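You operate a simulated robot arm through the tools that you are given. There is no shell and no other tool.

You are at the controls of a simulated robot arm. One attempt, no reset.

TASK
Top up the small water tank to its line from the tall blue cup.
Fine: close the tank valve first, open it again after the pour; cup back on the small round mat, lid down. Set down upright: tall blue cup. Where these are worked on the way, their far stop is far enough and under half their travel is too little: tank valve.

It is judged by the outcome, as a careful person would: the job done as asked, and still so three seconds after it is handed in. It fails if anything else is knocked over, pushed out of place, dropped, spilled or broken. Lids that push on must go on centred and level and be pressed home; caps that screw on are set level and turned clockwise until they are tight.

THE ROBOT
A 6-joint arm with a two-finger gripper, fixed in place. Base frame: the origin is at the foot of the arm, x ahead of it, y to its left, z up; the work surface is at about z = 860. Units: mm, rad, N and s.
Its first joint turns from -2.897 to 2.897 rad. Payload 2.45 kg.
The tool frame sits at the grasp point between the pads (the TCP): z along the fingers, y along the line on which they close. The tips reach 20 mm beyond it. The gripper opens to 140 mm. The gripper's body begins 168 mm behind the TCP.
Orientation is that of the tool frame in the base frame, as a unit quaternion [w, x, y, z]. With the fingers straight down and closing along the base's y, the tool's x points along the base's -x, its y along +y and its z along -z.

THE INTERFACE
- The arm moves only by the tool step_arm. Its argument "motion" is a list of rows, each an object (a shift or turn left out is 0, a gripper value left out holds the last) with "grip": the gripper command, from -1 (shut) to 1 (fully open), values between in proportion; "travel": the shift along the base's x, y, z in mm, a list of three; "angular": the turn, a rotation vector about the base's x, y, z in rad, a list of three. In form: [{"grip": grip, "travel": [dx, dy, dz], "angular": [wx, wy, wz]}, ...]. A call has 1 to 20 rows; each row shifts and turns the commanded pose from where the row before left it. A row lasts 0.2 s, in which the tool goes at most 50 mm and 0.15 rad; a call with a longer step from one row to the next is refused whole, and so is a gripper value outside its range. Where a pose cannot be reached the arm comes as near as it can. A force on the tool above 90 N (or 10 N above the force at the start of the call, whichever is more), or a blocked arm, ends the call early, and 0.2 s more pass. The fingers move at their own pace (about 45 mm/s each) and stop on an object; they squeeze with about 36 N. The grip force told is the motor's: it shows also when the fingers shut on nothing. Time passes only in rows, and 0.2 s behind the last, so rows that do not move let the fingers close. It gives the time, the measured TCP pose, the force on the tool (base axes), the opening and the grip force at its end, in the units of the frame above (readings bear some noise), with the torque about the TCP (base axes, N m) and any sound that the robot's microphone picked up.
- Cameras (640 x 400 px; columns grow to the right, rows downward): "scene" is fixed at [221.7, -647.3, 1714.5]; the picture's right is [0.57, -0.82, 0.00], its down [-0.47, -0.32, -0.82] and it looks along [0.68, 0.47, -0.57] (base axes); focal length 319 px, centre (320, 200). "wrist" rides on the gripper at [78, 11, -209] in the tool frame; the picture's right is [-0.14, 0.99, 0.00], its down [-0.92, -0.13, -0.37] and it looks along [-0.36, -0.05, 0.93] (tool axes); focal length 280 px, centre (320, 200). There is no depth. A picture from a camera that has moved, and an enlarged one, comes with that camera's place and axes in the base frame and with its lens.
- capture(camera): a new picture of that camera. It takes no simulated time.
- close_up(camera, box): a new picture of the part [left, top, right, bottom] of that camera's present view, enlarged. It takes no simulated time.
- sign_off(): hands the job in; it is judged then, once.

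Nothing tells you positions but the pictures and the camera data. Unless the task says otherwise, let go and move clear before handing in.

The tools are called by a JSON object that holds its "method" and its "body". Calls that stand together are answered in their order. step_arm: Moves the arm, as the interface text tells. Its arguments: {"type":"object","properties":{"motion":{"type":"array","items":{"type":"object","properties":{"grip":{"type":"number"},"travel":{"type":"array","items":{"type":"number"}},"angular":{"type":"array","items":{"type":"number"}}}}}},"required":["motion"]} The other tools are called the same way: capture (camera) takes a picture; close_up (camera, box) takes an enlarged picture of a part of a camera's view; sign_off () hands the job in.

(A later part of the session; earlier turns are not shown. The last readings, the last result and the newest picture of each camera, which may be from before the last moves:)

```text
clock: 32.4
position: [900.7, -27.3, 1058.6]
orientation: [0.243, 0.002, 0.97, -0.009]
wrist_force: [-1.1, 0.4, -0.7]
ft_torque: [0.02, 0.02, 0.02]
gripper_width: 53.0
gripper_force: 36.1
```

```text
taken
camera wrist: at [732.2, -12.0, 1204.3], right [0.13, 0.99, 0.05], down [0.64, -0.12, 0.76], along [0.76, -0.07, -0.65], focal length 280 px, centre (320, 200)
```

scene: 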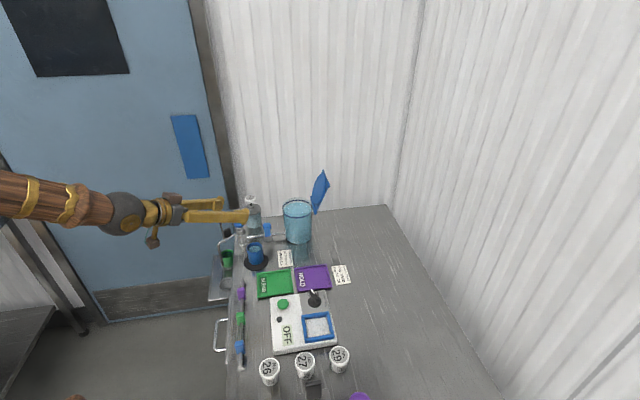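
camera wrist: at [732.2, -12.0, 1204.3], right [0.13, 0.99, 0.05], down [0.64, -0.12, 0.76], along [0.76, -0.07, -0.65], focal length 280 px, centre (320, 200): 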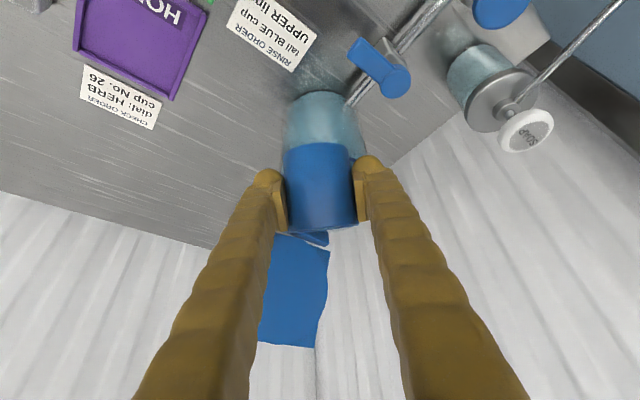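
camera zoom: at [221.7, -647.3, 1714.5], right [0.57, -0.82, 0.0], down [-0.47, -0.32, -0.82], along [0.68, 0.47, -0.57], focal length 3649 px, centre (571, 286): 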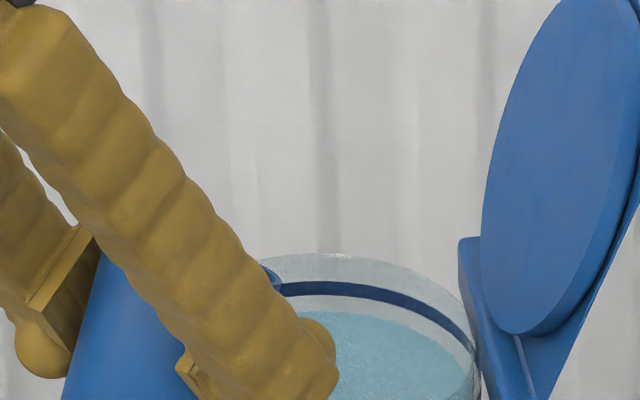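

{"method": "step_arm", "body": {"motion": [{"angular": [0, 0.05, 0]}, {"angular": [0, 0.05, 0]}, {}, {}]}}

{"method": "close_up", "body": {"camera": "scene", "box": [270, 175, 326, 210]}}

```text
clock: 33.4
position: [899.5, -27.2, 1059.2]
orientation: [0.195, 0.003, 0.981, -0.01]
wrist_force: [0.0, 0.3, -1.5]
ft_torque: [-0.02, -0.02, -0.01]
gripper_width: 52.9
gripper_force: 36.1
```

```text
11.43 times, centred on (298, 192) of scene
camera zoom: at [221.7, -647.3, 1714.5], right [0.57, -0.82, 0.0], down [-0.47, -0.32, -0.82], along [0.68, 0.47, -0.57], focal length 3649 px, centre (571, 286)
```

zoom: 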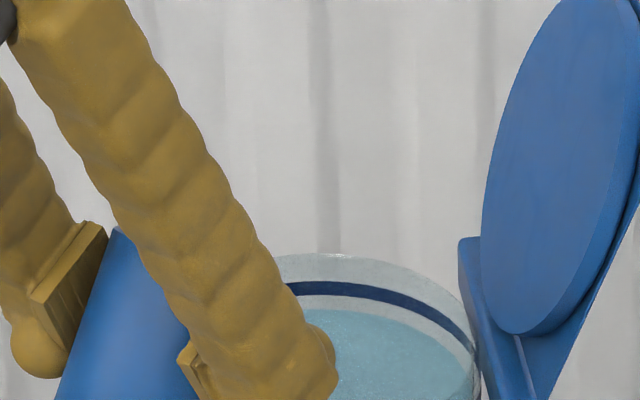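

{"method": "step_arm", "body": {"motion": [{"travel": [0, 0, -2], "angular": [0, 0.04, 0]}, {"travel": [0, 0, -2], "angular": [0, 0.04, 0]}, {}, {}, {}]}}

{"method": "close_up", "body": {"camera": "scene", "box": [270, 175, 326, 210]}}

```text
clock: 34.6
position: [901.5, -27.2, 1052.6]
orientation: [0.156, 0.002, 0.988, -0.009]
wrist_force: [0.3, -0.4, -2.1]
ft_torque: [0.0, 0.01, 0.03]
gripper_width: 53.1
gripper_force: 35.2
```

```text
11.43 times, centred on (298, 192) of scene
camera zoom: at [221.7, -647.3, 1714.5], right [0.57, -0.82, 0.0], down [-0.47, -0.32, -0.82], along [0.68, 0.47, -0.57], focal length 3649 px, centre (571, 286)
```

zoom: 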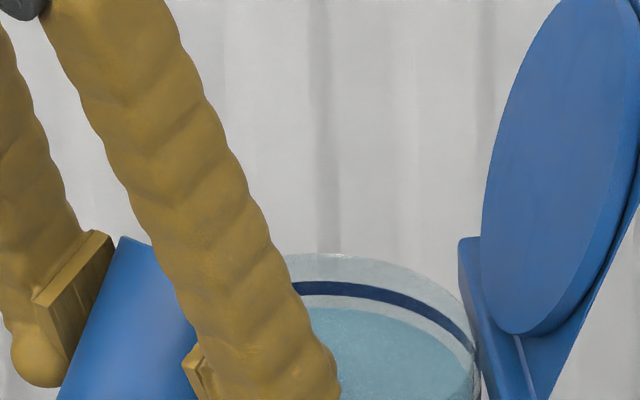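

{"method": "close_up", "body": {"camera": "scene", "box": [296, 192, 316, 212]}}

{"method": "close_up", "body": {"camera": "scene", "box": [260, 180, 326, 250]}}

{"method": "capture", "body": {"camera": "wrist"}}

```text
16.00 times, centred on (306, 202) of scene
camera zoom: at [221.7, -647.3, 1714.5], right [0.57, -0.82, 0.0], down [-0.47, -0.32, -0.82], along [0.68, 0.47, -0.57], focal length 5109 px, centre (544, 168)
```

zoom: 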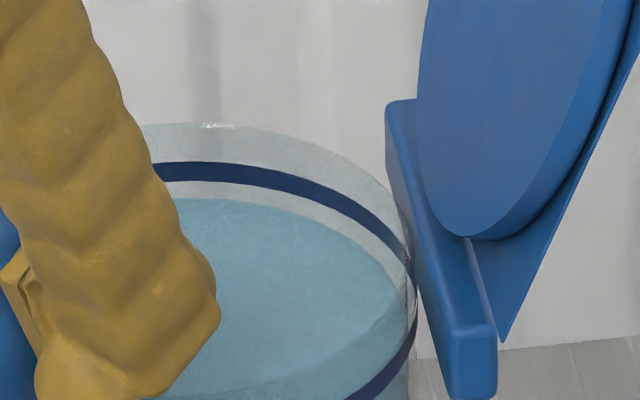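

```text
5.71 times, centred on (293, 215) of scene
camera zoom: at [221.7, -647.3, 1714.5], right [0.57, -0.82, 0.0], down [-0.47, -0.32, -0.82], along [0.68, 0.47, -0.57], focal length 1825 px, centre (474, 114)
```

zoom: 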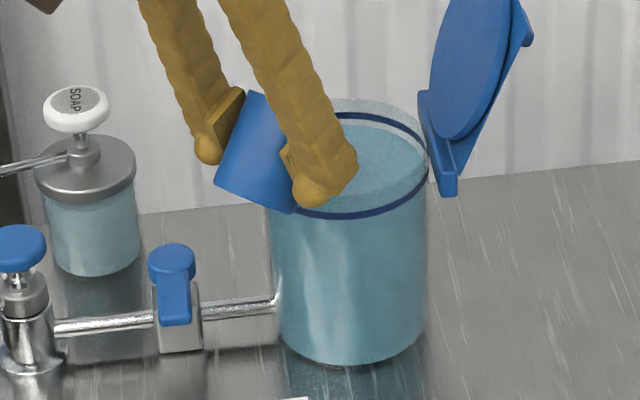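

```text
taken
camera wrist: at [761.2, -12.1, 1227.7], right [0.14, 0.99, 0.03], down [0.76, -0.12, 0.64], along [0.63, -0.07, -0.77], focal length 280 px, centre (320, 200)
```

wrist: 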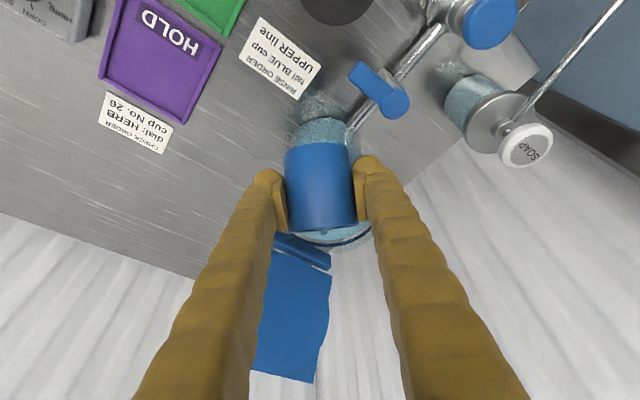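

Pouring has begun, with the tank up about 2 mm. Continuing in small tilts and checking the level each time.

{"method": "step_arm", "body": {"motion": [{"angular": [0, 0.05, 0]}, {"angular": [0, 0.05, 0]}, {}, {}, {}]}}

{"method": "close_up", "body": {"camera": "scene", "box": [296, 192, 316, 212]}}

{"method": "close_up", "body": {"camera": "scene", "box": [260, 180, 326, 250]}}

```text
clock: 35.8
position: [900.8, -27.1, 1053.5]
orientation: [0.106, 0.001, 0.994, -0.008]
wrist_force: [-0.1, -0.3, -1.1]
ft_torque: [-0.01, -0.01, 0.02]
gripper_width: 53.1
gripper_force: 36.1
```

```text
16.00 times, centred on (306, 202) of scene
camera zoom: at [221.7, -647.3, 1714.5], right [0.57, -0.82, 0.0], down [-0.47, -0.32, -0.82], along [0.68, 0.47, -0.57], focal length 5109 px, centre (544, 168)
```

zoom: 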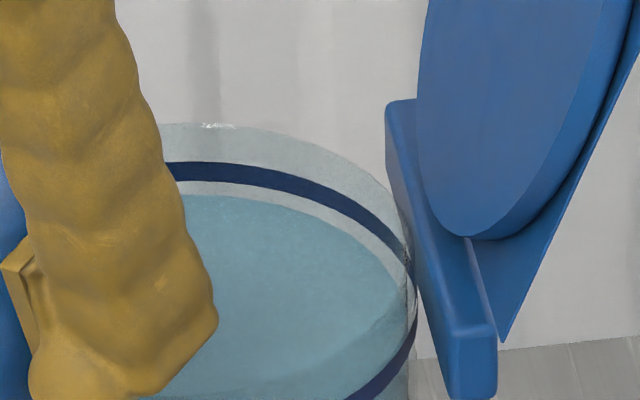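

```text
5.71 times, centred on (293, 215) of scene
camera zoom: at [221.7, -647.3, 1714.5], right [0.57, -0.82, 0.0], down [-0.47, -0.32, -0.82], along [0.68, 0.47, -0.57], focal length 1825 px, centre (474, 114)
```

zoom: 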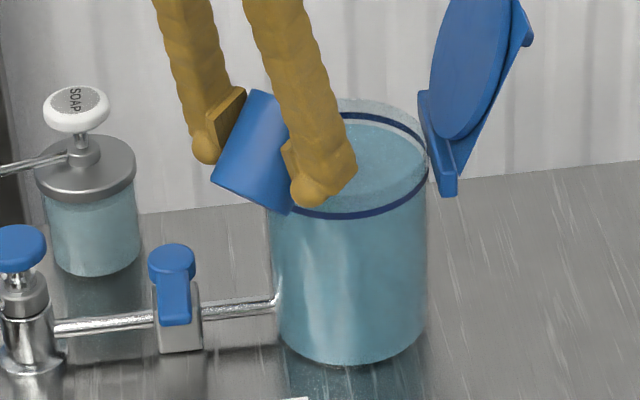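

{"method": "step_arm", "body": {"motion": [{"angular": [0, 0.05, 0]}, {"angular": [0, 0.05, 0]}, {}, {}, {}]}}

{"method": "close_up", "body": {"camera": "scene", "box": [296, 192, 316, 212]}}

{"method": "capture", "body": {"camera": "wrist"}}

```text
clock: 37.0
position: [901.0, -25.2, 1055.3]
orientation: [0.056, 0.001, 0.998, -0.008]
wrist_force: [0.6, 0.3, -0.9]
ft_torque: [0.01, -0.03, -0.02]
gripper_width: 53.3
gripper_force: 36.2
```

```text
16.00 times, centred on (306, 202) of scene
camera zoom: at [221.7, -647.3, 1714.5], right [0.57, -0.82, 0.0], down [-0.47, -0.32, -0.82], along [0.68, 0.47, -0.57], focal length 5109 px, centre (544, 168)
```

zoom: 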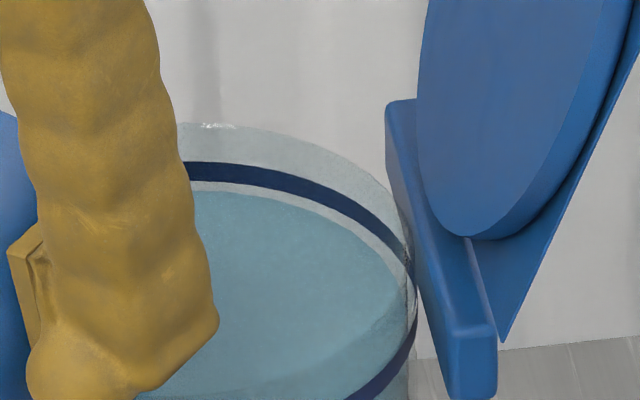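

```text
taken
camera wrist: at [798.7, -11.5, 1251.8], right [0.14, 0.99, 0.0], down [0.87, -0.12, 0.47], along [0.47, -0.07, -0.88], focal length 280 px, centre (320, 200)
```

wrist: 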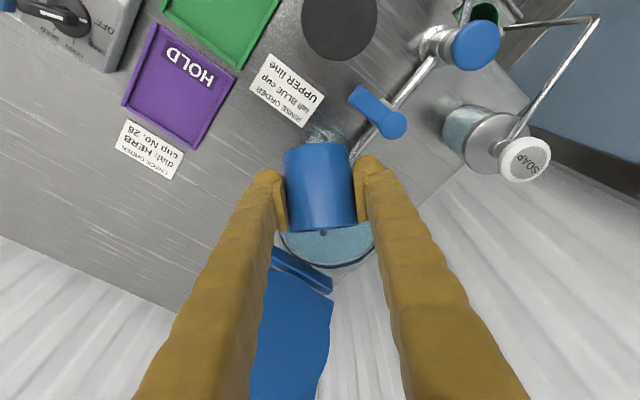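

{"method": "step_arm", "body": {"motion": [{"angular": [0, 0.05, 0]}, {"angular": [0, 0.05, 0]}, {}, {}, {}]}}

{"method": "close_up", "body": {"camera": "scene", "box": [296, 192, 316, 212]}}

{"method": "close_up", "body": {"camera": "wrist", "box": [250, 130, 400, 290]}}

```text
clock: 38.2
position: [900.2, -26.9, 1054.4]
orientation: [0.007, 0.0, 1.0, -0.008]
wrist_force: [-0.4, 0.1, -1.6]
ft_torque: [0.0, 0.05, 0.02]
gripper_width: 53.3
gripper_force: 36.4
```

```text
16.00 times, centred on (306, 202) of scene
camera zoom: at [221.7, -647.3, 1714.5], right [0.57, -0.82, 0.0], down [-0.47, -0.32, -0.82], along [0.68, 0.47, -0.57], focal length 5109 px, centre (544, 168)
```

zoom: 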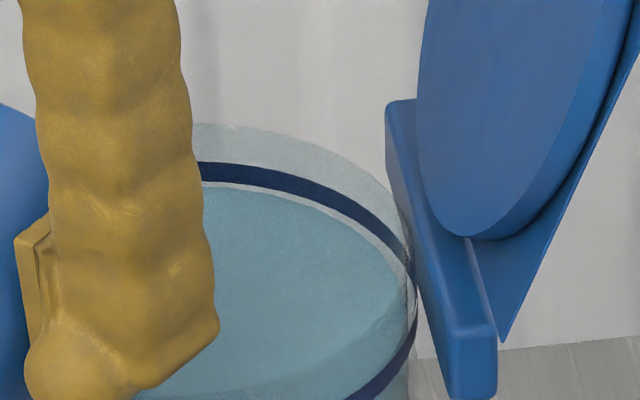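

```text
2.50 times, centred on (325, 210) of wrist
camera zoom: at [819.0, -11.7, 1260.8], right [0.14, 0.99, -0.02], down [0.92, -0.12, 0.38], along [0.38, -0.07, -0.92], focal length 701 px, centre (308, 175)
```

zoom: 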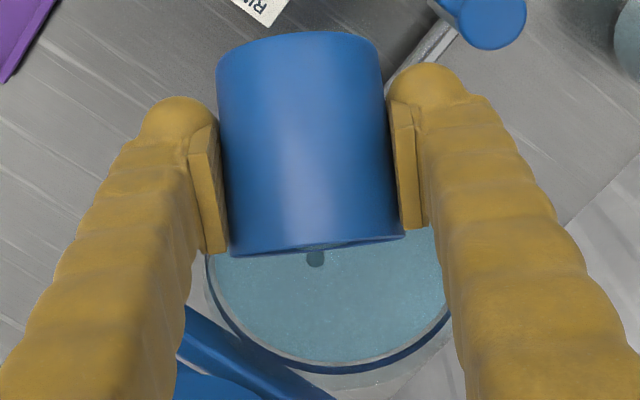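

{"method": "step_arm", "body": {"motion": [{"angular": [0, 0.05, 0]}, {"angular": [0, 0.04, 0]}, {}, {}, {}]}}

{"method": "close_up", "body": {"camera": "scene", "box": [296, 192, 316, 212]}}

{"method": "close_up", "body": {"camera": "wrist", "box": [250, 130, 400, 290]}}

```text
clock: 39.4
position: [900.9, -26.3, 1054.1]
orientation: [-0.039, -0.001, 0.999, -0.009]
wrist_force: [0.4, 0.2, -1.6]
ft_torque: [-0.02, 0.03, 0.03]
gripper_width: 53.2
gripper_force: 35.7
```

```text
16.00 times, centred on (306, 202) of scene
camera zoom: at [221.7, -647.3, 1714.5], right [0.57, -0.82, 0.0], down [-0.47, -0.32, -0.82], along [0.68, 0.47, -0.57], focal length 5109 px, centre (544, 168)
```

zoom: 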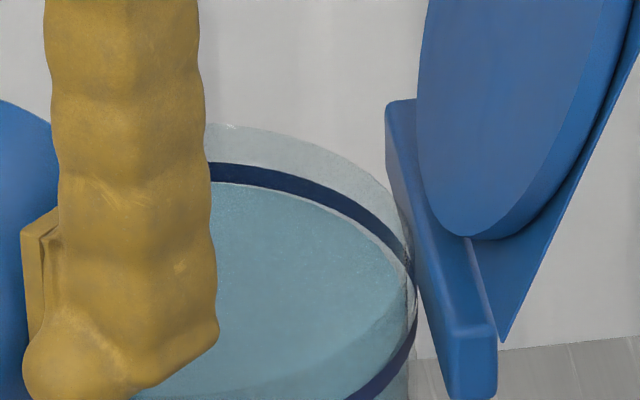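

```text
2.50 times, centred on (325, 210) of wrist
camera zoom: at [837.9, -11.8, 1266.9], right [0.14, 0.99, -0.03], down [0.95, -0.12, 0.3], along [0.29, -0.07, -0.95], focal length 701 px, centre (308, 175)
```

zoom: 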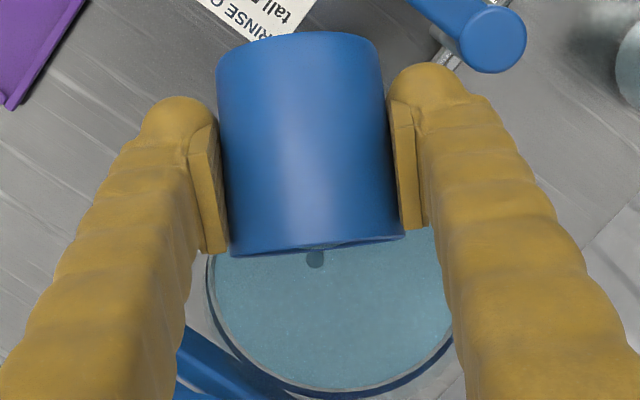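

{"method": "step_arm", "body": {"motion": [{"angular": [0, 0.04, 0]}, {}, {}, {}]}}

{"method": "close_up", "body": {"camera": "scene", "box": [302, 195, 312, 205]}}

{"method": "close_up", "body": {"camera": "scene", "box": [296, 192, 316, 212]}}

{"method": "close_up", "body": {"camera": "wrist", "box": [270, 200, 380, 300]}}

```text
clock: 40.4
position: [900.0, -27.1, 1053.7]
orientation: [-0.059, -0.001, 0.998, -0.008]
wrist_force: [0.6, -0.5, -0.4]
ft_torque: [0.02, -0.02, 0.01]
gripper_width: 53.1
gripper_force: 36.0
```

```text
16.00 times, centred on (307, 200) of scene
camera zoom: at [221.7, -647.3, 1714.5], right [0.57, -0.82, 0.0], down [-0.47, -0.32, -0.82], along [0.68, 0.47, -0.57], focal length 5109 px, centre (528, 200)
```

zoom: 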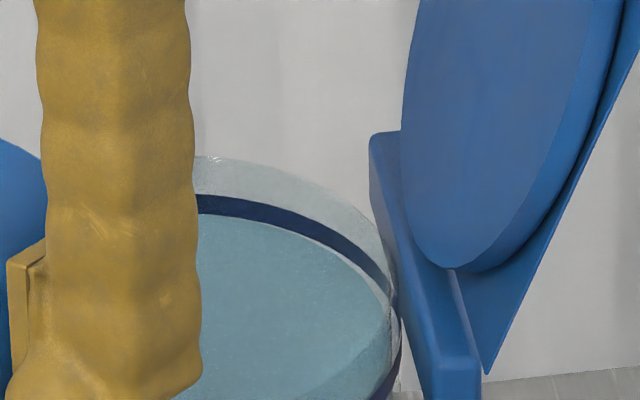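

```text
16.00 times, centred on (306, 202) of scene
camera zoom: at [221.7, -647.3, 1714.5], right [0.57, -0.82, 0.0], down [-0.47, -0.32, -0.82], along [0.68, 0.47, -0.57], focal length 5109 px, centre (544, 168)
```

zoom: 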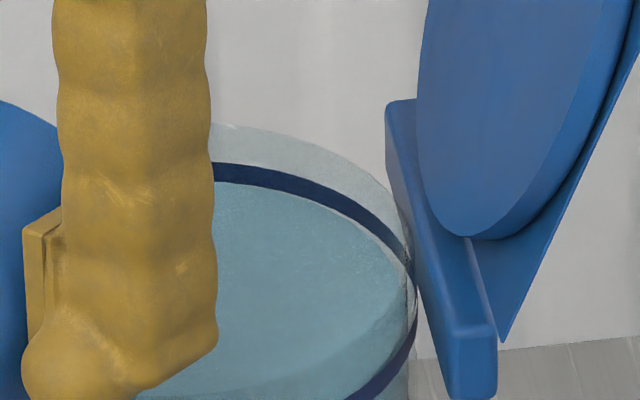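

```text
4.00 times, centred on (325, 250) of wrist
camera zoom: at [846.0, -12.1, 1268.9], right [0.13, 0.99, -0.03], down [0.96, -0.12, 0.26], along [0.25, -0.07, -0.96], focal length 1122 px, centre (300, 0)
```

zoom: 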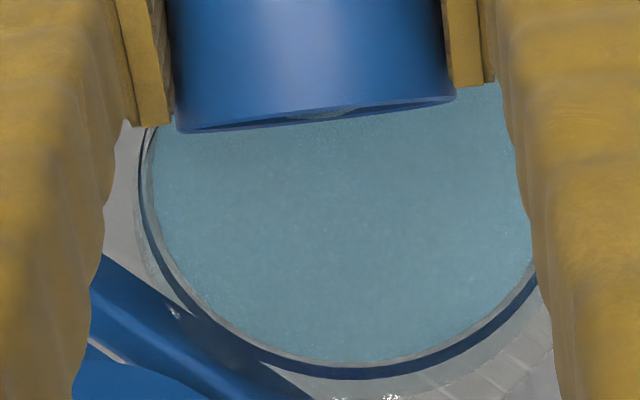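

The water is now almost at the middle of the line, short by about half a millimetre to a millimetre. One more tiny tilt.

{"method": "step_arm", "body": {"motion": [{"angular": [0, 0.05, 0]}, {}, {}, {}, {}]}}

{"method": "close_up", "body": {"camera": "scene", "box": [296, 192, 316, 212]}}

{"method": "close_up", "body": {"camera": "wrist", "box": [270, 200, 380, 300]}}

```text
clock: 41.6
position: [900.4, -24.8, 1052.6]
orientation: [-0.083, -0.001, 0.997, -0.009]
wrist_force: [-0.6, -0.2, -1.1]
ft_torque: [-0.02, -0.03, 0.0]
gripper_width: 52.9
gripper_force: 36.3
```

```text
16.00 times, centred on (306, 202) of scene
camera zoom: at [221.7, -647.3, 1714.5], right [0.57, -0.82, 0.0], down [-0.47, -0.32, -0.82], along [0.68, 0.47, -0.57], focal length 5109 px, centre (544, 168)
```

zoom: 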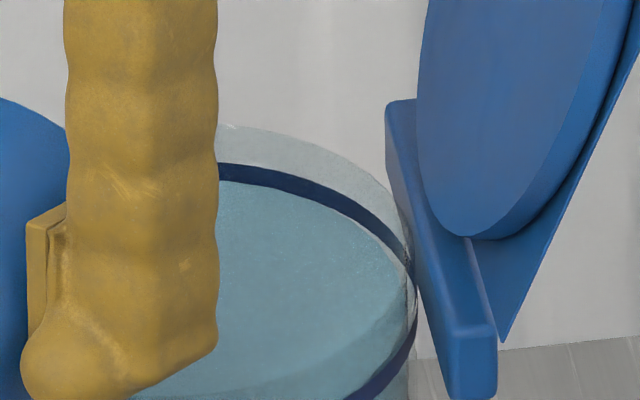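

```text
4.00 times, centred on (325, 250) of wrist
camera zoom: at [856.9, -12.1, 1271.6], right [0.13, 0.99, -0.04], down [0.97, -0.12, 0.21], along [0.21, -0.07, -0.98], focal length 1122 px, centre (300, 0)
```

zoom: 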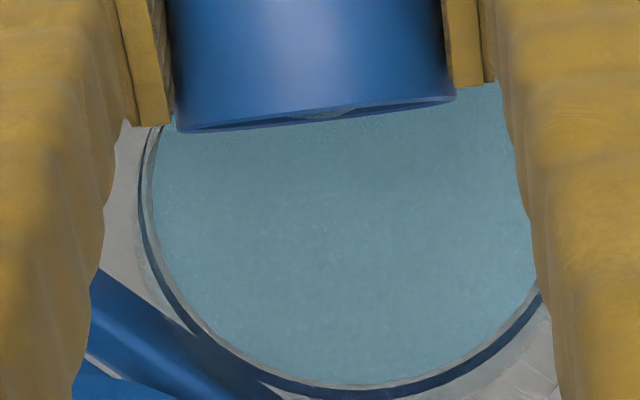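

The water is at the line now. Tilting the cup back upright over the tank.

{"method": "step_arm", "body": {"motion": [{"angular": [0, -0.12, 0]}, {"angular": [0, -0.12, 0]}, {"travel": [0, 0, 1], "angular": [0, -0.1, 0]}, {"travel": [0, 0, 2], "angular": [0, -0.1, 0]}, {"travel": [0, 0, 2], "angular": [0, -0.1, 0]}, {"travel": [0, 0, 2], "angular": [0, -0.1, 0]}, {"travel": [0, 0, 2], "angular": [0, -0.1, 0]}, {"travel": [0, 0, 2], "angular": [0, -0.1, 0]}, {}]}}

{"method": "close_up", "body": {"camera": "scene", "box": [250, 150, 340, 250]}}

```text
clock: 43.6
position: [900.8, -26.9, 1065.1]
orientation: [0.331, 0.003, 0.944, -0.009]
wrist_force: [-0.2, 1.0, -1.0]
ft_torque: [-0.03, -0.01, 0.04]
gripper_width: 53.2
gripper_force: 36.0
```

```text
4.00 times, centred on (295, 200) of scene
camera zoom: at [221.7, -647.3, 1714.5], right [0.57, -0.82, 0.0], down [-0.47, -0.32, -0.82], along [0.68, 0.47, -0.57], focal length 1277 px, centre (420, 200)
```

zoom: 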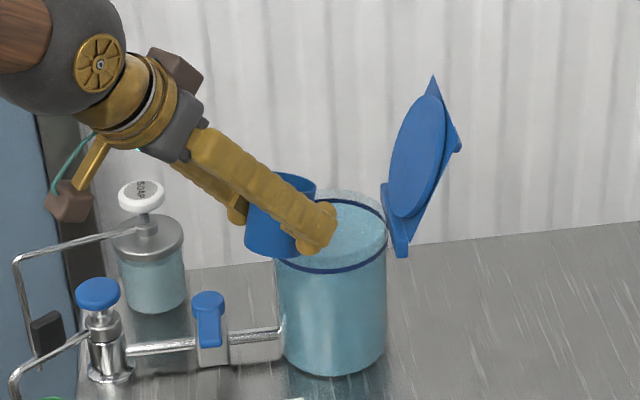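

{"method": "step_arm", "body": {"motion": [{"travel": [0, 0, 3], "angular": [0, -0.06, 0]}, {"travel": [0, 0, 3], "angular": [0, -0.08, 0]}, {"travel": [0, 0, 3], "angular": [0, -0.08, 0]}, {"travel": [0, 0, 3], "angular": [0, -0.08, 0]}, {"travel": [0, 0, 0], "angular": [0, -0.07, 0]}, {}]}}

{"method": "close_up", "body": {"camera": "scene", "box": [250, 150, 340, 250]}}

{"method": "close_up", "body": {"camera": "scene", "box": [296, 192, 316, 212]}}

```text
clock: 45.0
position: [899.5, -27.6, 1077.2]
orientation: [0.499, 0.004, 0.867, -0.008]
wrist_force: [-0.1, -0.7, -0.4]
ft_torque: [-0.05, -0.02, -0.02]
gripper_width: 53.3
gripper_force: 35.9
```

```text
4.00 times, centred on (295, 200) of scene
camera zoom: at [221.7, -647.3, 1714.5], right [0.57, -0.82, 0.0], down [-0.47, -0.32, -0.82], along [0.68, 0.47, -0.57], focal length 1277 px, centre (420, 200)
```

zoom: 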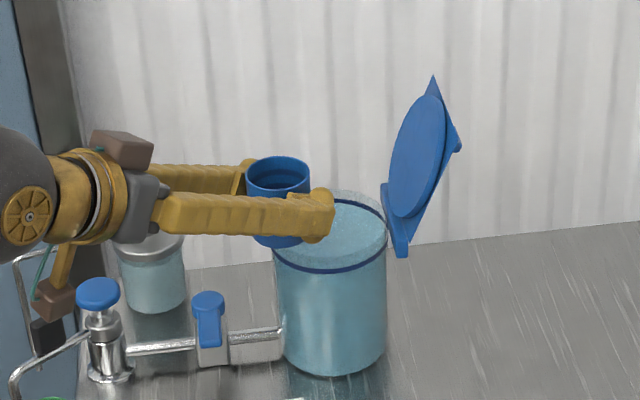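

```text
16.00 times, centred on (306, 202) of scene
camera zoom: at [221.7, -647.3, 1714.5], right [0.57, -0.82, 0.0], down [-0.47, -0.32, -0.82], along [0.68, 0.47, -0.57], focal length 5109 px, centre (544, 168)
```

zoom: 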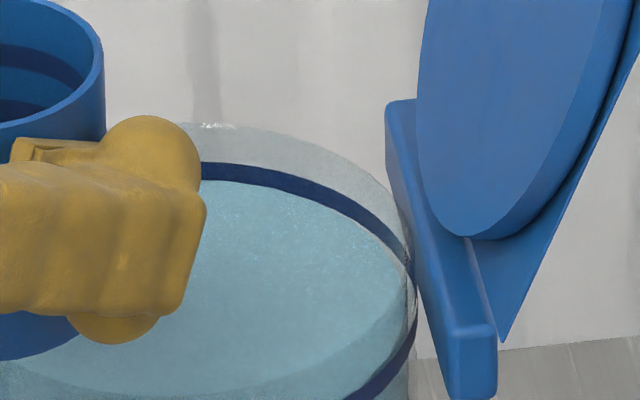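

The cup is upright with the leftover water in it, and the tank level is at the line. Returning the cup above its mat.

{"method": "step_arm", "body": {"motion": [{"travel": [-4, 2, 0], "angular": [0.01, 0, 0.015]}, {"travel": [-8, 3, 0]}, {"travel": [-12, 5, 0]}, {"travel": [-13, 5, 0]}, {"travel": [-13, 5, 0]}, {"travel": [-13, 5, 0]}, {"travel": [-13, 5, 0]}, {"travel": [-13, 5, 0]}, {"travel": [-13, 4, 0]}, {"travel": [-11, 4, 0]}, {"travel": [-8, 3, 0]}, {"travel": [-5, 1.5, 0]}, {}]}}

```text
clock: 47.8
position: [774.8, 20.4, 1076.9]
orientation: [0.499, 0.001, 0.867, 0.0]
wrist_force: [0.2, 0.5, -1.0]
ft_torque: [-0.01, -0.02, 0.01]
gripper_width: 53.0
gripper_force: 36.3
```

{"method": "step_arm", "body": {"motion": [{"travel": [-1, 0, -10]}, {"travel": [0, 0, -18]}, {"travel": [0, 0, -20]}, {"travel": [0, 0, -20]}, {"travel": [0, 0, -20]}, {"travel": [0, 0, -20]}, {"travel": [0, 0, -20]}, {"travel": [0, 0, -18]}, {"travel": [0, 0, -14]}, {"travel": [0, 0, -9]}, {"travel": [0, 0, -4]}, {}]}}

{"method": "close_up", "body": {"camera": "scene", "box": [210, 220, 290, 290]}}

{"method": "capture", "body": {"camera": "wrist"}}

```text
clock: 50.4
position: [773.5, 20.0, 903.7]
orientation: [0.498, 0.0, 0.867, -0.001]
wrist_force: [0.1, -0.2, 0.2]
ft_torque: [-0.01, -0.01, 0.01]
gripper_width: 53.2
gripper_force: 35.4
```

```text
5.71 times, centred on (250, 255) of scene
camera zoom: at [221.7, -647.3, 1714.5], right [0.57, -0.82, 0.0], down [-0.47, -0.32, -0.82], along [0.68, 0.47, -0.57], focal length 1825 px, centre (720, -114)
```

zoom: 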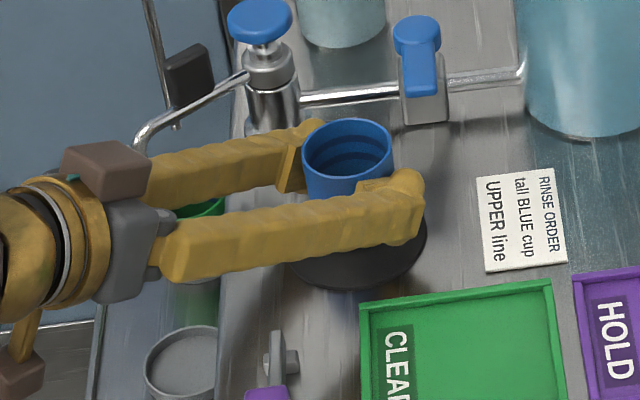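

```text
taken
camera wrist: at [553.6, 31.3, 939.5], right [0.07, 0.99, 0.12], down [0.14, -0.13, 0.98], along [0.99, -0.05, -0.15], focal length 280 px, centre (320, 200)
```

wrist: 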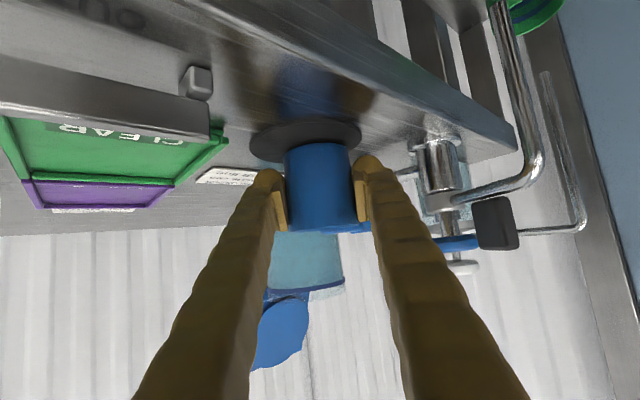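

{"method": "step_arm", "body": {"motion": [{"travel": [0, 0, -1.5]}, {"travel": [0, 0, -1.5]}, {"travel": [0, 0, -1]}, {"travel": [0, 0, -1]}, {}]}}

```text
clock: 51.6
position: [773.6, 20.3, 897.5]
orientation: [0.498, 0.001, 0.867, 0.0]
wrist_force: [-0.1, -0.6, 0.6]
ft_torque: [-0.03, -0.01, -0.01]
gripper_width: 52.7
gripper_force: 35.9
```

{"method": "step_arm", "body": {"motion": [{"travel": [0, 0, -0.7]}, {}]}}

{"method": "close_up", "body": {"camera": "wrist", "box": [240, 100, 400, 240]}}

```text
clock: 52.2
position: [773.4, 19.7, 899.3]
orientation: [0.499, 0.001, 0.867, -0.001]
wrist_force: [0.6, -0.4, 8.0]
ft_torque: [0.01, -0.04, -0.02]
gripper_width: 53.1
gripper_force: 36.4
```

```text
2.86 times, centred on (320, 170) of wrist
camera zoom: at [552.9, 31.7, 935.1], right [0.07, 0.99, 0.12], down [0.14, -0.13, 0.98], along [0.99, -0.05, -0.15], focal length 801 px, centre (320, 286)
```

zoom: 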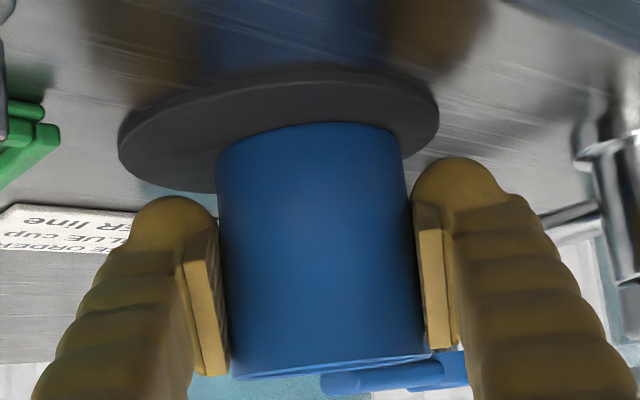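

Contact felt, so the cup is seated on the mat. Opening gradually and rising straight up.

{"method": "step_arm", "body": {"motion": [{"grip": -0.2}, {"grip": -0.1}, {"grip": 0.0}, {"grip": 0.1}, {"grip": 0.2}, {"grip": 0.25}, {}]}}

{"method": "close_up", "body": {"camera": "wrist", "box": [240, 100, 400, 240]}}

{"method": "step_arm", "body": {"motion": [{"travel": [0, 0, 10]}, {"travel": [0, 0, 20]}, {"travel": [0, 0, 30]}, {"travel": [0, 0, 35]}, {"travel": [0, 0, 35]}, {"travel": [0, 0, 35]}, {"travel": [0, 0, 35]}, {}]}}

{"method": "close_up", "body": {"camera": "scene", "box": [210, 160, 340, 290]}}

```text
clock: 53.8
position: [773.4, 20.9, 899.2]
orientation: [0.498, 0.001, 0.867, 0.0]
wrist_force: [-0.2, -0.6, -0.2]
ft_torque: [0.0, 0.02, 0.04]
gripper_width: 87.4
gripper_force: 0.1
```

```text
2.86 times, centred on (320, 170) of wrist
camera zoom: at [552.7, 31.7, 934.8], right [0.07, 0.99, 0.12], down [0.14, -0.13, 0.98], along [0.99, -0.05, -0.15], focal length 801 px, centre (320, 286)
```

zoom: 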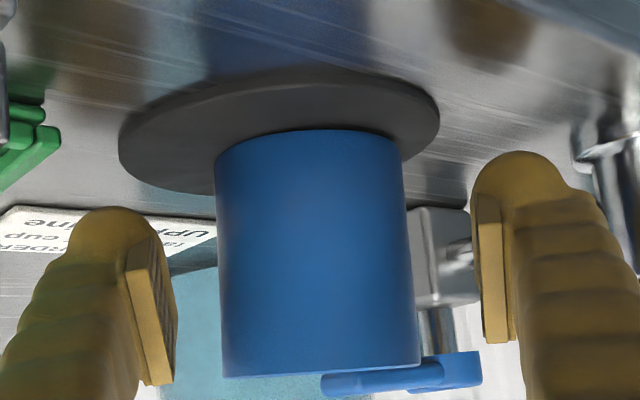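

```text
clock: 55.6
position: [773.8, 20.1, 1098.1]
orientation: [0.498, 0.0, 0.867, 0.0]
wrist_force: [0.0, 0.4, 0.0]
ft_torque: [0.02, 0.02, 0.03]
gripper_width: 87.6
gripper_force: 0.0
```

```text
3.08 times, centred on (275, 225) of scene
camera zoom: at [221.7, -647.3, 1714.5], right [0.57, -0.82, 0.0], down [-0.47, -0.32, -0.82], along [0.68, 0.47, -0.57], focal length 982 px, centre (458, 123)
```

zoom: 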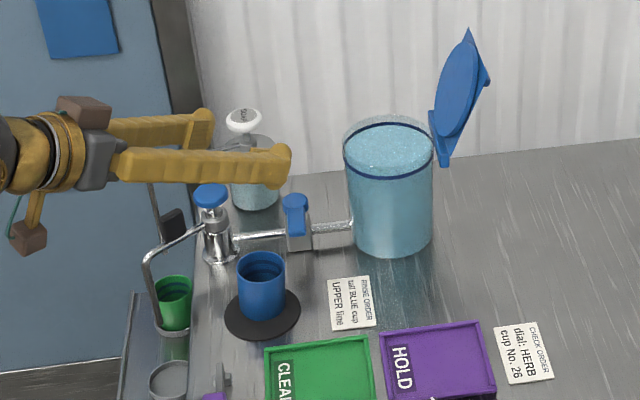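

The cup stands upright on the mat. Now I'll point the tool down again and go back to the valve lever to reopen it.

{"method": "step_arm", "body": {"motion": [{"grip": -0.4, "angular": [0, 0.1496, 0]}, {"angular": [0, 0.1496, 0]}, {"angular": [0, 0.1496, 0]}, {"angular": [0, 0.1496, 0]}, {"angular": [0, 0.1496, 0]}, {"angular": [0, 0.1496, 0]}, {"angular": [0, 0.1496, 0]}, {}, {"travel": [15, 2.5, 0], "angular": [0, 0, 0.13]}, {"travel": [15, 2.5, 0], "angular": [0, 0, 0.13]}, {"travel": [15, 2.5, 0], "angular": [0, 0, 0.13]}, {"travel": [15, 2.5, 0], "angular": [0, 0, 0.13]}, {"travel": [15, 2.5, 0], "angular": [0, 0, 0.13]}, {"travel": [15, 2.5, 0], "angular": [0, 0, 0.135]}, {}]}}

{"method": "capture", "body": {"camera": "wrist"}}

```text
clock: 58.8
position: [863.5, 35.1, 1098.4]
orientation: [-0.001, -0.382, 0.924, 0.0]
wrist_force: [-0.1, -0.2, 0.6]
ft_torque: [-0.01, -0.01, 0.02]
gripper_width: 42.1
gripper_force: 0.1
out of reach, approached as far as the arm can: row 2
```

```text
taken
camera wrist: at [800.3, -10.9, 1306.0], right [-0.6, 0.8, 0.0], down [0.74, 0.56, 0.37], along [0.29, 0.22, -0.93], focal length 280 px, centre (320, 200)
```

wrist: 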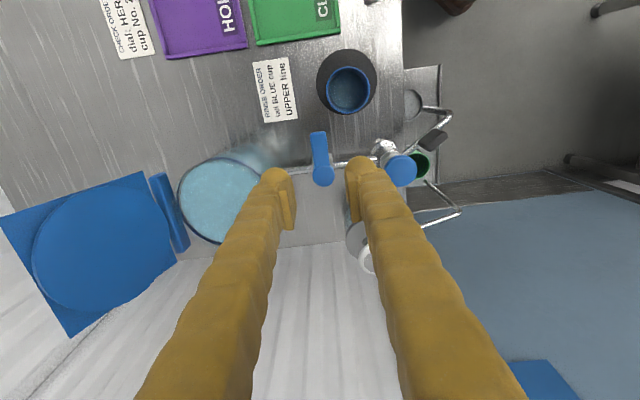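

{"method": "step_arm", "body": {"motion": [{"travel": [0, 1.5, -40], "angular": [0, 0, 0.02]}, {"travel": [0, 0, -40]}, {"travel": [0, 0, -35]}, {"travel": [0, 0, -25]}, {"travel": [0, 0, -18]}, {"travel": [0, 0, -13]}, {}]}}

{"method": "capture", "body": {"camera": "wrist"}}

```text
clock: 60.4
position: [865.1, 37.7, 926.1]
orientation: [-0.002, -0.391, 0.92, 0.0]
wrist_force: [0.3, -0.1, 0.2]
ft_torque: [0.0, -0.03, -0.02]
gripper_width: 42.0
gripper_force: 0.1
```

```text
taken
camera wrist: at [802.0, -10.5, 1134.2], right [-0.62, 0.79, 0.0], down [0.73, 0.58, 0.37], along [0.29, 0.23, -0.93], focal length 280 px, centre (320, 200)
```

wrist: 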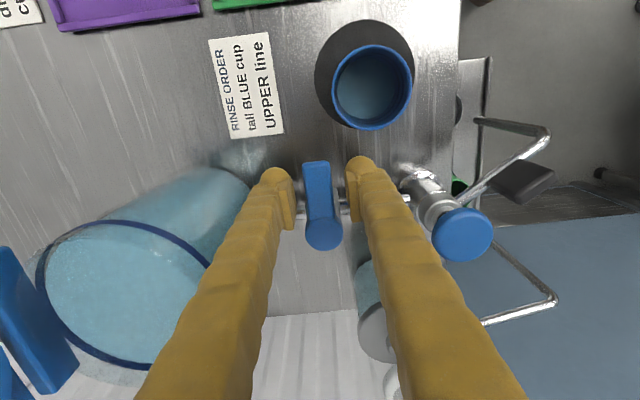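

Straddled again. I'll narrow the gap and sweep the lever back toward the pipe line.

{"method": "step_arm", "body": {"motion": [{"grip": -0.6}, {}, {"travel": [-2.16, 2.23, 0], "angular": [0, 0, -0.1]}, {"travel": [-1.92, 2.43, 0], "angular": [0, 0, -0.1]}, {"travel": [-1.67, 2.61, 0], "angular": [0, 0, -0.1]}, {"travel": [-1.4, 2.76, 0], "angular": [0, 0, -0.1]}, {"travel": [-1.11, 2.89, 0], "angular": [0, 0, -0.1]}, {"travel": [-0.82, 2.99, 0], "angular": [0, 0, -0.1]}, {"travel": [-0.52, 3.06, 0], "angular": [0, 0, -0.1]}, {"travel": [-0.21, 3.09, 0], "angular": [0, 0, -0.1]}, {"travel": [0.09, 3.1, 0], "angular": [0, 0, -0.1]}, {"travel": [0.41, 3.07, 0], "angular": [0, 0, -0.1]}, {"travel": [0.71, 3.01, 0], "angular": [0, 0, -0.1]}, {"travel": [1.01, 2.93, 0], "angular": [0, 0, -0.1]}, {"travel": [1.3, 2.82, 0], "angular": [0, 0, -0.1]}, {"travel": [1.57, 2.67, 0], "angular": [0, 0, -0.1]}, {}]}}

{"method": "capture", "body": {"camera": "wrist"}}

```text
clock: 64.0
position: [857.3, 76.7, 928.4]
orientation: [-0.002, 0.294, 0.956, 0.0]
wrist_force: [-0.8, -1.7, 1.1]
ft_torque: [0.03, 0.01, 0.04]
gripper_width: 29.2
gripper_force: 1.0
```

```text
taken
camera wrist: at [799.7, 129.3, 1135.6], right [0.67, 0.74, 0.0], down [0.69, -0.62, 0.37], along [0.27, -0.25, -0.93], focal length 280 px, centre (320, 200)
```

wrist: 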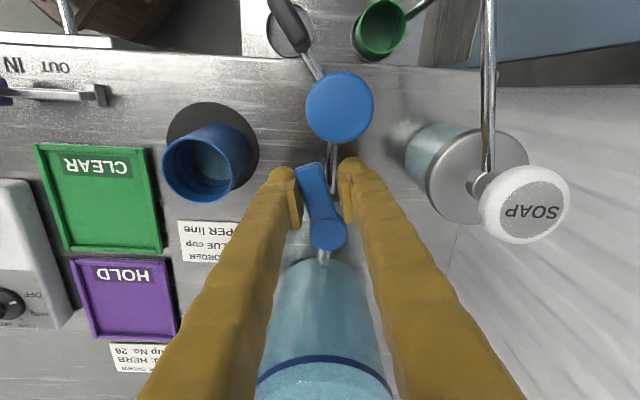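

{"method": "step_arm", "body": {"motion": [{"travel": [1.83, 2.5, 0], "angular": [0, 0, -0.1]}, {"travel": [2.07, 2.31, 0], "angular": [0, 0, -0.1]}, {"travel": [2.29, 2.09, 0], "angular": [0, 0, -0.1]}, {}]}}

{"method": "step_arm", "body": {"motion": [{"travel": [1.24, 0.92, 0], "angular": [0, 0, -0.05]}, {"travel": [1.28, 0.88, 0], "angular": [0, 0, -0.05]}, {}]}}

{"method": "capture", "body": {"camera": "wrist"}}

```text
clock: 65.0
position: [863.9, 84.8, 926.3]
orientation: [-0.002, 0.434, 0.901, 0.001]
wrist_force: [-1.6, -0.6, -0.5]
ft_torque: [-0.02, -0.01, 0.03]
gripper_width: 29.3
gripper_force: 1.0
```

```text
clock: 65.8
position: [868.1, 86.3, 927.9]
orientation: [-0.002, 0.478, 0.878, 0.0]
wrist_force: [-4.9, -11.0, -0.8]
ft_torque: [0.06, -0.07, 0.28]
gripper_width: 34.2
gripper_force: 4.1
```

```text
taken
camera wrist: at [833.8, 156.6, 1135.8], right [0.91, 0.42, 0.0], down [0.39, -0.84, 0.37], along [0.15, -0.33, -0.93], focal length 280 px, centre (320, 200)
```

wrist: 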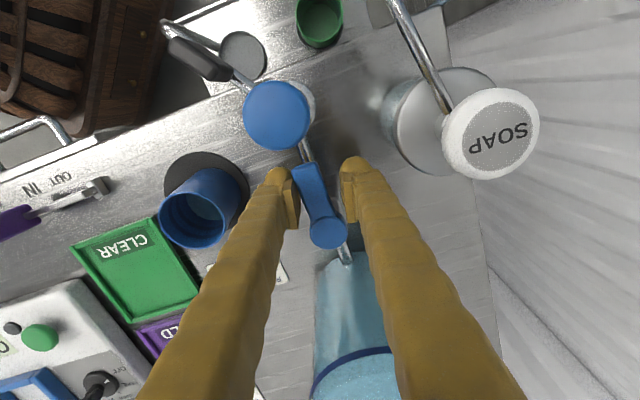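

The stop is reached and the lever lies along the pipe again, so the valve is open. Backing off and lifting.

{"method": "step_arm", "body": {"motion": [{"travel": [1, 0.6, 0], "angular": [0, 0, -0.03]}, {}, {"grip": -0.45, "travel": [-2, -1.3, 0], "angular": [0, 0, 0.08]}, {}, {"travel": [0, 0, 30]}, {"travel": [0, 0, 40]}, {"travel": [0, 0, 45]}, {"travel": [0, 0, 45]}, {"travel": [0, 0, 45]}, {}]}}

{"method": "capture", "body": {"camera": "wrist"}}

{"method": "close_up", "body": {"camera": "scene", "box": [220, 160, 350, 270]}}

{"method": "close_up", "body": {"camera": "scene", "box": [278, 190, 318, 215]}}

```text
clock: 68.0
position: [866.6, 86.0, 1133.8]
orientation: [-0.002, 0.455, 0.891, 0.0]
wrist_force: [-0.9, 0.4, 0.2]
ft_torque: [0.04, 0.02, -0.01]
gripper_width: 38.3
gripper_force: 0.0
```

```text
taken
camera wrist: at [828.5, 155.8, 1342.5], right [0.88, 0.47, 0.0], down [0.44, -0.82, 0.37], along [0.17, -0.32, -0.93], focal length 280 px, centre (320, 200)
```

wrist: 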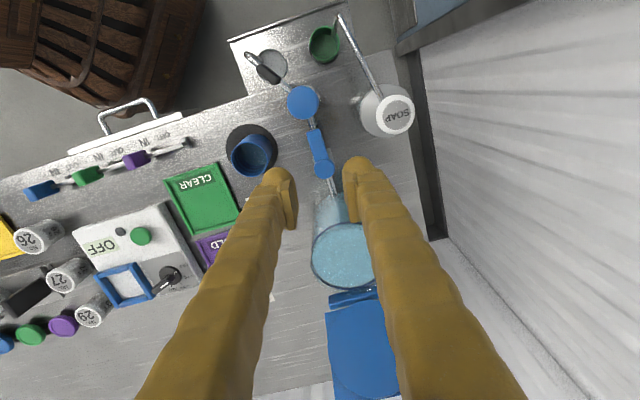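

```text
3.64 times, centred on (285, 215) of scene
camera zoom: at [221.7, -647.3, 1714.5], right [0.57, -0.82, 0.0], down [-0.47, -0.32, -0.82], along [0.68, 0.47, -0.57], focal length 1161 px, centre (447, 146)
```

zoom: 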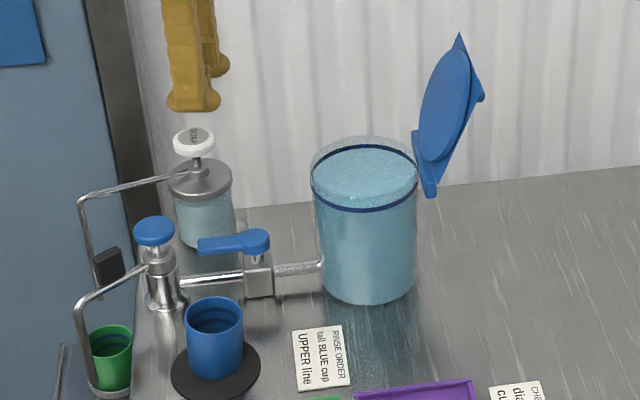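

```text
16.00 times, centred on (298, 202) of scene
camera zoom: at [221.7, -647.3, 1714.5], right [0.57, -0.82, 0.0], down [-0.47, -0.32, -0.82], along [0.68, 0.47, -0.57], focal length 5109 px, centre (672, 160)
```

zoom: 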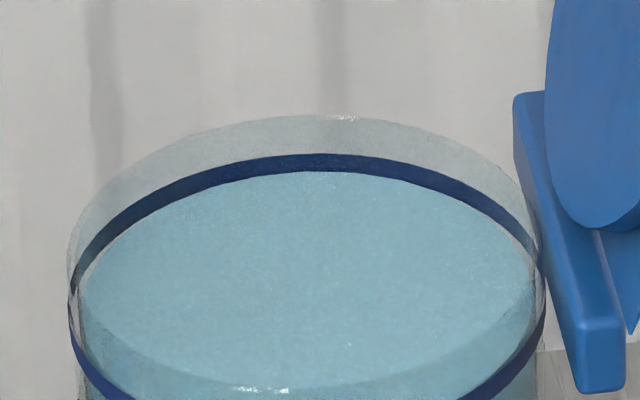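

The valve is open and the water sits at the line. The lid's hinge runs from about (975, -101) to (1047, -33) at z ≈ 1011, and the lid leans out with its top edge at z ≈ 1120. I'll go around to its near side with closed fingers, facing along the hinge, to push it over from behind.

{"method": "step_arm", "body": {"motion": [{"grip": -1, "travel": [-0.5, -23.8, 10], "angular": [0, 0, 0.1425]}, {"travel": [-0.5, -23.8, 10], "angular": [0, 0, 0.1425]}, {"travel": [-0.5, -23.8, 10], "angular": [0, 0, 0.1425]}, {"travel": [-0.5, -23.8, 10], "angular": [0, 0, 0.1425]}, {"travel": [-0.5, -23.8, 10], "angular": [0, 0, 0.1425]}, {"travel": [-0.5, -23.8, 10], "angular": [0, 0, 0.1425]}, {"travel": [-0.5, -23.8, 6], "angular": [0, 0, 0.1425]}, {"travel": [-0.5, -23.8, 0], "angular": [0, 0, 0.1425]}, {"travel": [-0.5, -23.8, 0], "angular": [0, 0, 0.1425]}, {"travel": [-0.5, -23.8, 0], "angular": [0, 0, 0.1425]}, {"travel": [-0.5, -23.8, 0], "angular": [0, 0, 0.1425]}, {"travel": [-0.5, -23.8, 0], "angular": [0, 0, 0.1425]}, {}]}}

{"method": "step_arm", "body": {"motion": [{"angular": [0.094, -0.098, 0]}, {"angular": [0.094, -0.098, 0]}, {"angular": [0.094, -0.098, 0]}, {"angular": [0.094, -0.098, 0]}, {"angular": [0.094, -0.098, 0]}, {"angular": [0.094, -0.098, 0]}, {"angular": [0.094, -0.098, 0]}, {"angular": [0.094, -0.098, 0]}, {"angular": [0.094, -0.098, 0]}, {}]}}

{"method": "capture", "body": {"camera": "wrist"}}

{"method": "capture", "body": {"camera": "scene"}}

```text
clock: 70.8
position: [862.0, -201.5, 1197.5]
orientation: [-0.002, -0.373, 0.928, -0.001]
wrist_force: [0.0, 0.1, 0.1]
ft_torque: [0.01, 0.0, 0.01]
gripper_width: 0.1
gripper_force: 28.8
```

```text
clock: 73.0
position: [859.7, -201.3, 1198.7]
orientation: [0.531, -0.306, 0.76, 0.214]
wrist_force: [-0.4, -0.4, 0.3]
ft_torque: [0.04, 0.03, 0.0]
gripper_width: 0.0
gripper_force: 28.9
```

```text
taken
camera wrist: at [691.0, -347.4, 1195.9], right [-0.65, 0.75, 0.13], down [0.07, -0.11, 0.99], along [0.76, 0.65, 0.02], focal length 280 px, centre (320, 200)
```

wrist: 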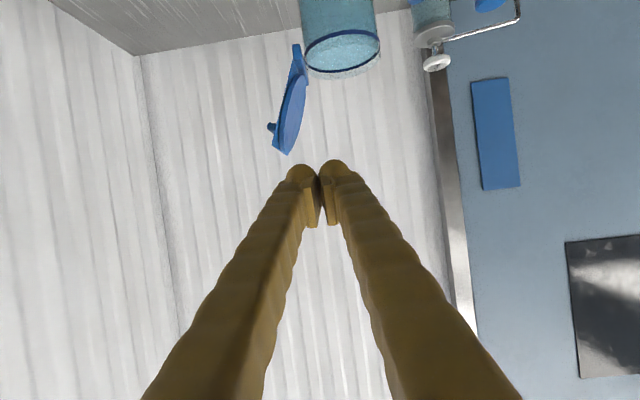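

```text
taken
```

scene: 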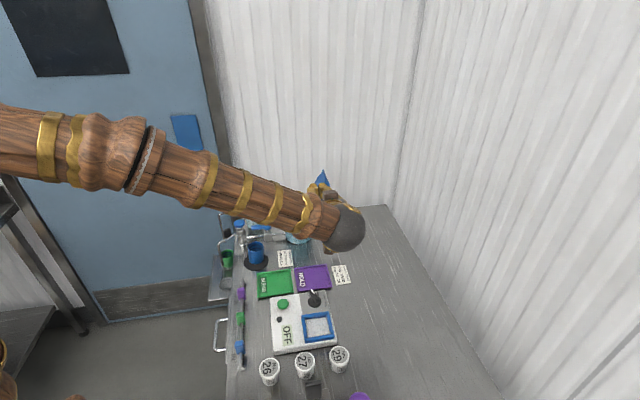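

{"method": "close_up", "body": {"camera": "wrist", "box": [250, 0, 410, 180]}}

```text
2.22 times, centred on (330, 90) of wrist
camera zoom: at [691.0, -347.4, 1195.9], right [-0.65, 0.75, 0.13], down [0.07, -0.11, 0.99], along [0.76, 0.65, 0.02], focal length 623 px, centre (298, 444)
```

zoom: 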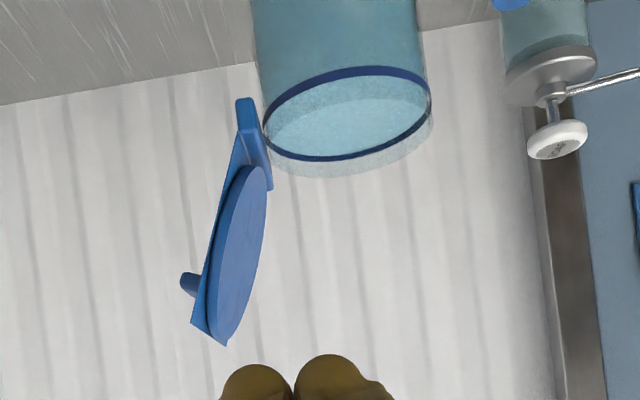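

I can see the lid edge-on with a small knob on its outer face. I'll move to a staging point outside and behind the lid's near edge.

{"method": "step_arm", "body": {"motion": [{"travel": [13.8, -1.1, -14.2]}, {"travel": [13.8, -1.1, -14.2]}, {"travel": [13.8, -1.1, -14.2]}, {"travel": [13.8, -1.1, -14.2]}, {"travel": [13.8, -1.1, -14.2]}, {"travel": [13.8, -1.1, -14.2]}, {"travel": [13.8, -1.1, -14.2]}, {"travel": [13.8, -1.1, -14.2]}, {}]}}

{"method": "capture", "body": {"camera": "wrist"}}

{"method": "capture", "body": {"camera": "scene"}}

```text
clock: 75.0
position: [971.0, -209.2, 1084.9]
orientation: [0.531, -0.305, 0.761, 0.214]
wrist_force: [0.6, 0.3, 0.9]
ft_torque: [0.01, 0.01, -0.01]
gripper_width: 0.0
gripper_force: 30.0
```

```text
taken
camera wrist: at [801.6, -355.2, 1082.1], right [-0.65, 0.75, 0.13], down [0.07, -0.11, 0.99], along [0.76, 0.65, 0.02], focal length 280 px, centre (320, 200)
```

wrist: 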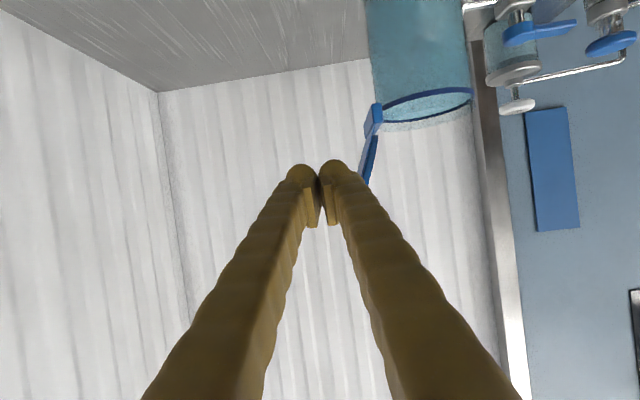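

```text
taken
```

scene: 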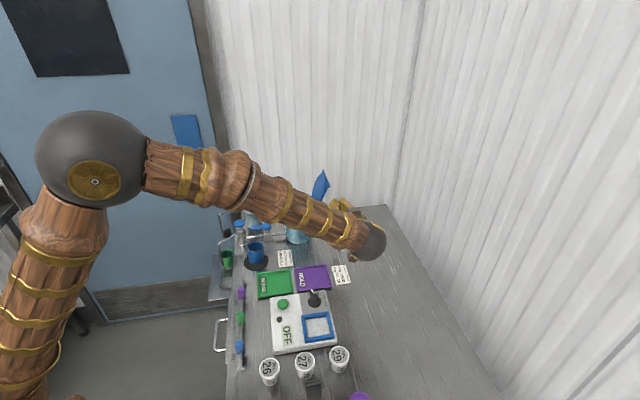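

{"method": "step_arm", "body": {"motion": [{"travel": [11, 10.6, 0]}, {"travel": [11, 10.6, 0]}, {"travel": [11, 10.6, 0]}, {"travel": [11, 10.6, 0]}, {"travel": [11, 10.6, 0]}, {"travel": [11, 10.5, 0]}, {}]}}

{"method": "capture", "body": {"camera": "wrist"}}

{"method": "close_up", "body": {"camera": "scene", "box": [270, 150, 410, 260]}}

```text
clock: 76.6
position: [1036.5, -145.3, 1083.4]
orientation: [0.531, -0.305, 0.761, 0.214]
wrist_force: [-16.1, -8.3, -2.1]
ft_torque: [0.02, -0.07, 0.29]
gripper_width: 0.0
gripper_force: 29.1
```

```text
taken
camera wrist: at [867.0, -292.7, 1080.9], right [-0.65, 0.75, 0.13], down [0.07, -0.11, 0.99], along [0.76, 0.65, 0.02], focal length 280 px, centre (320, 200)
```

wrist: 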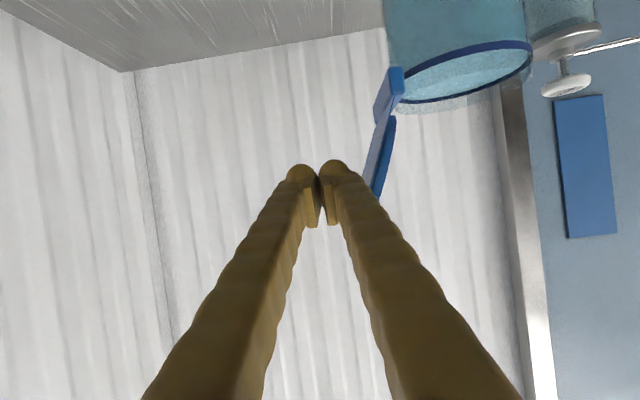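

```text
3.64 times, centred on (340, 205) of scene
camera zoom: at [221.7, -647.3, 1714.5], right [0.57, -0.82, 0.0], down [-0.47, -0.32, -0.82], along [0.68, 0.47, -0.57], focal length 1161 px, centre (247, 182)
```

zoom: 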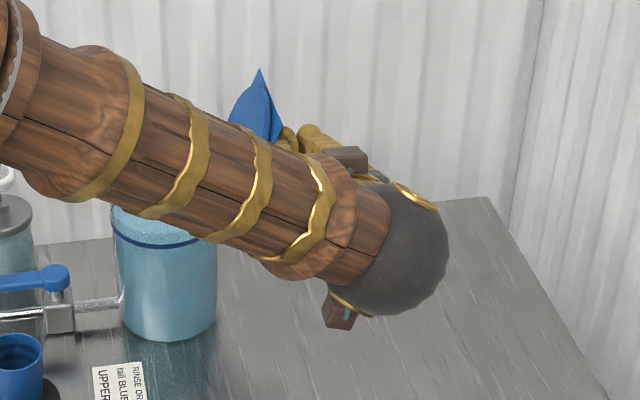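

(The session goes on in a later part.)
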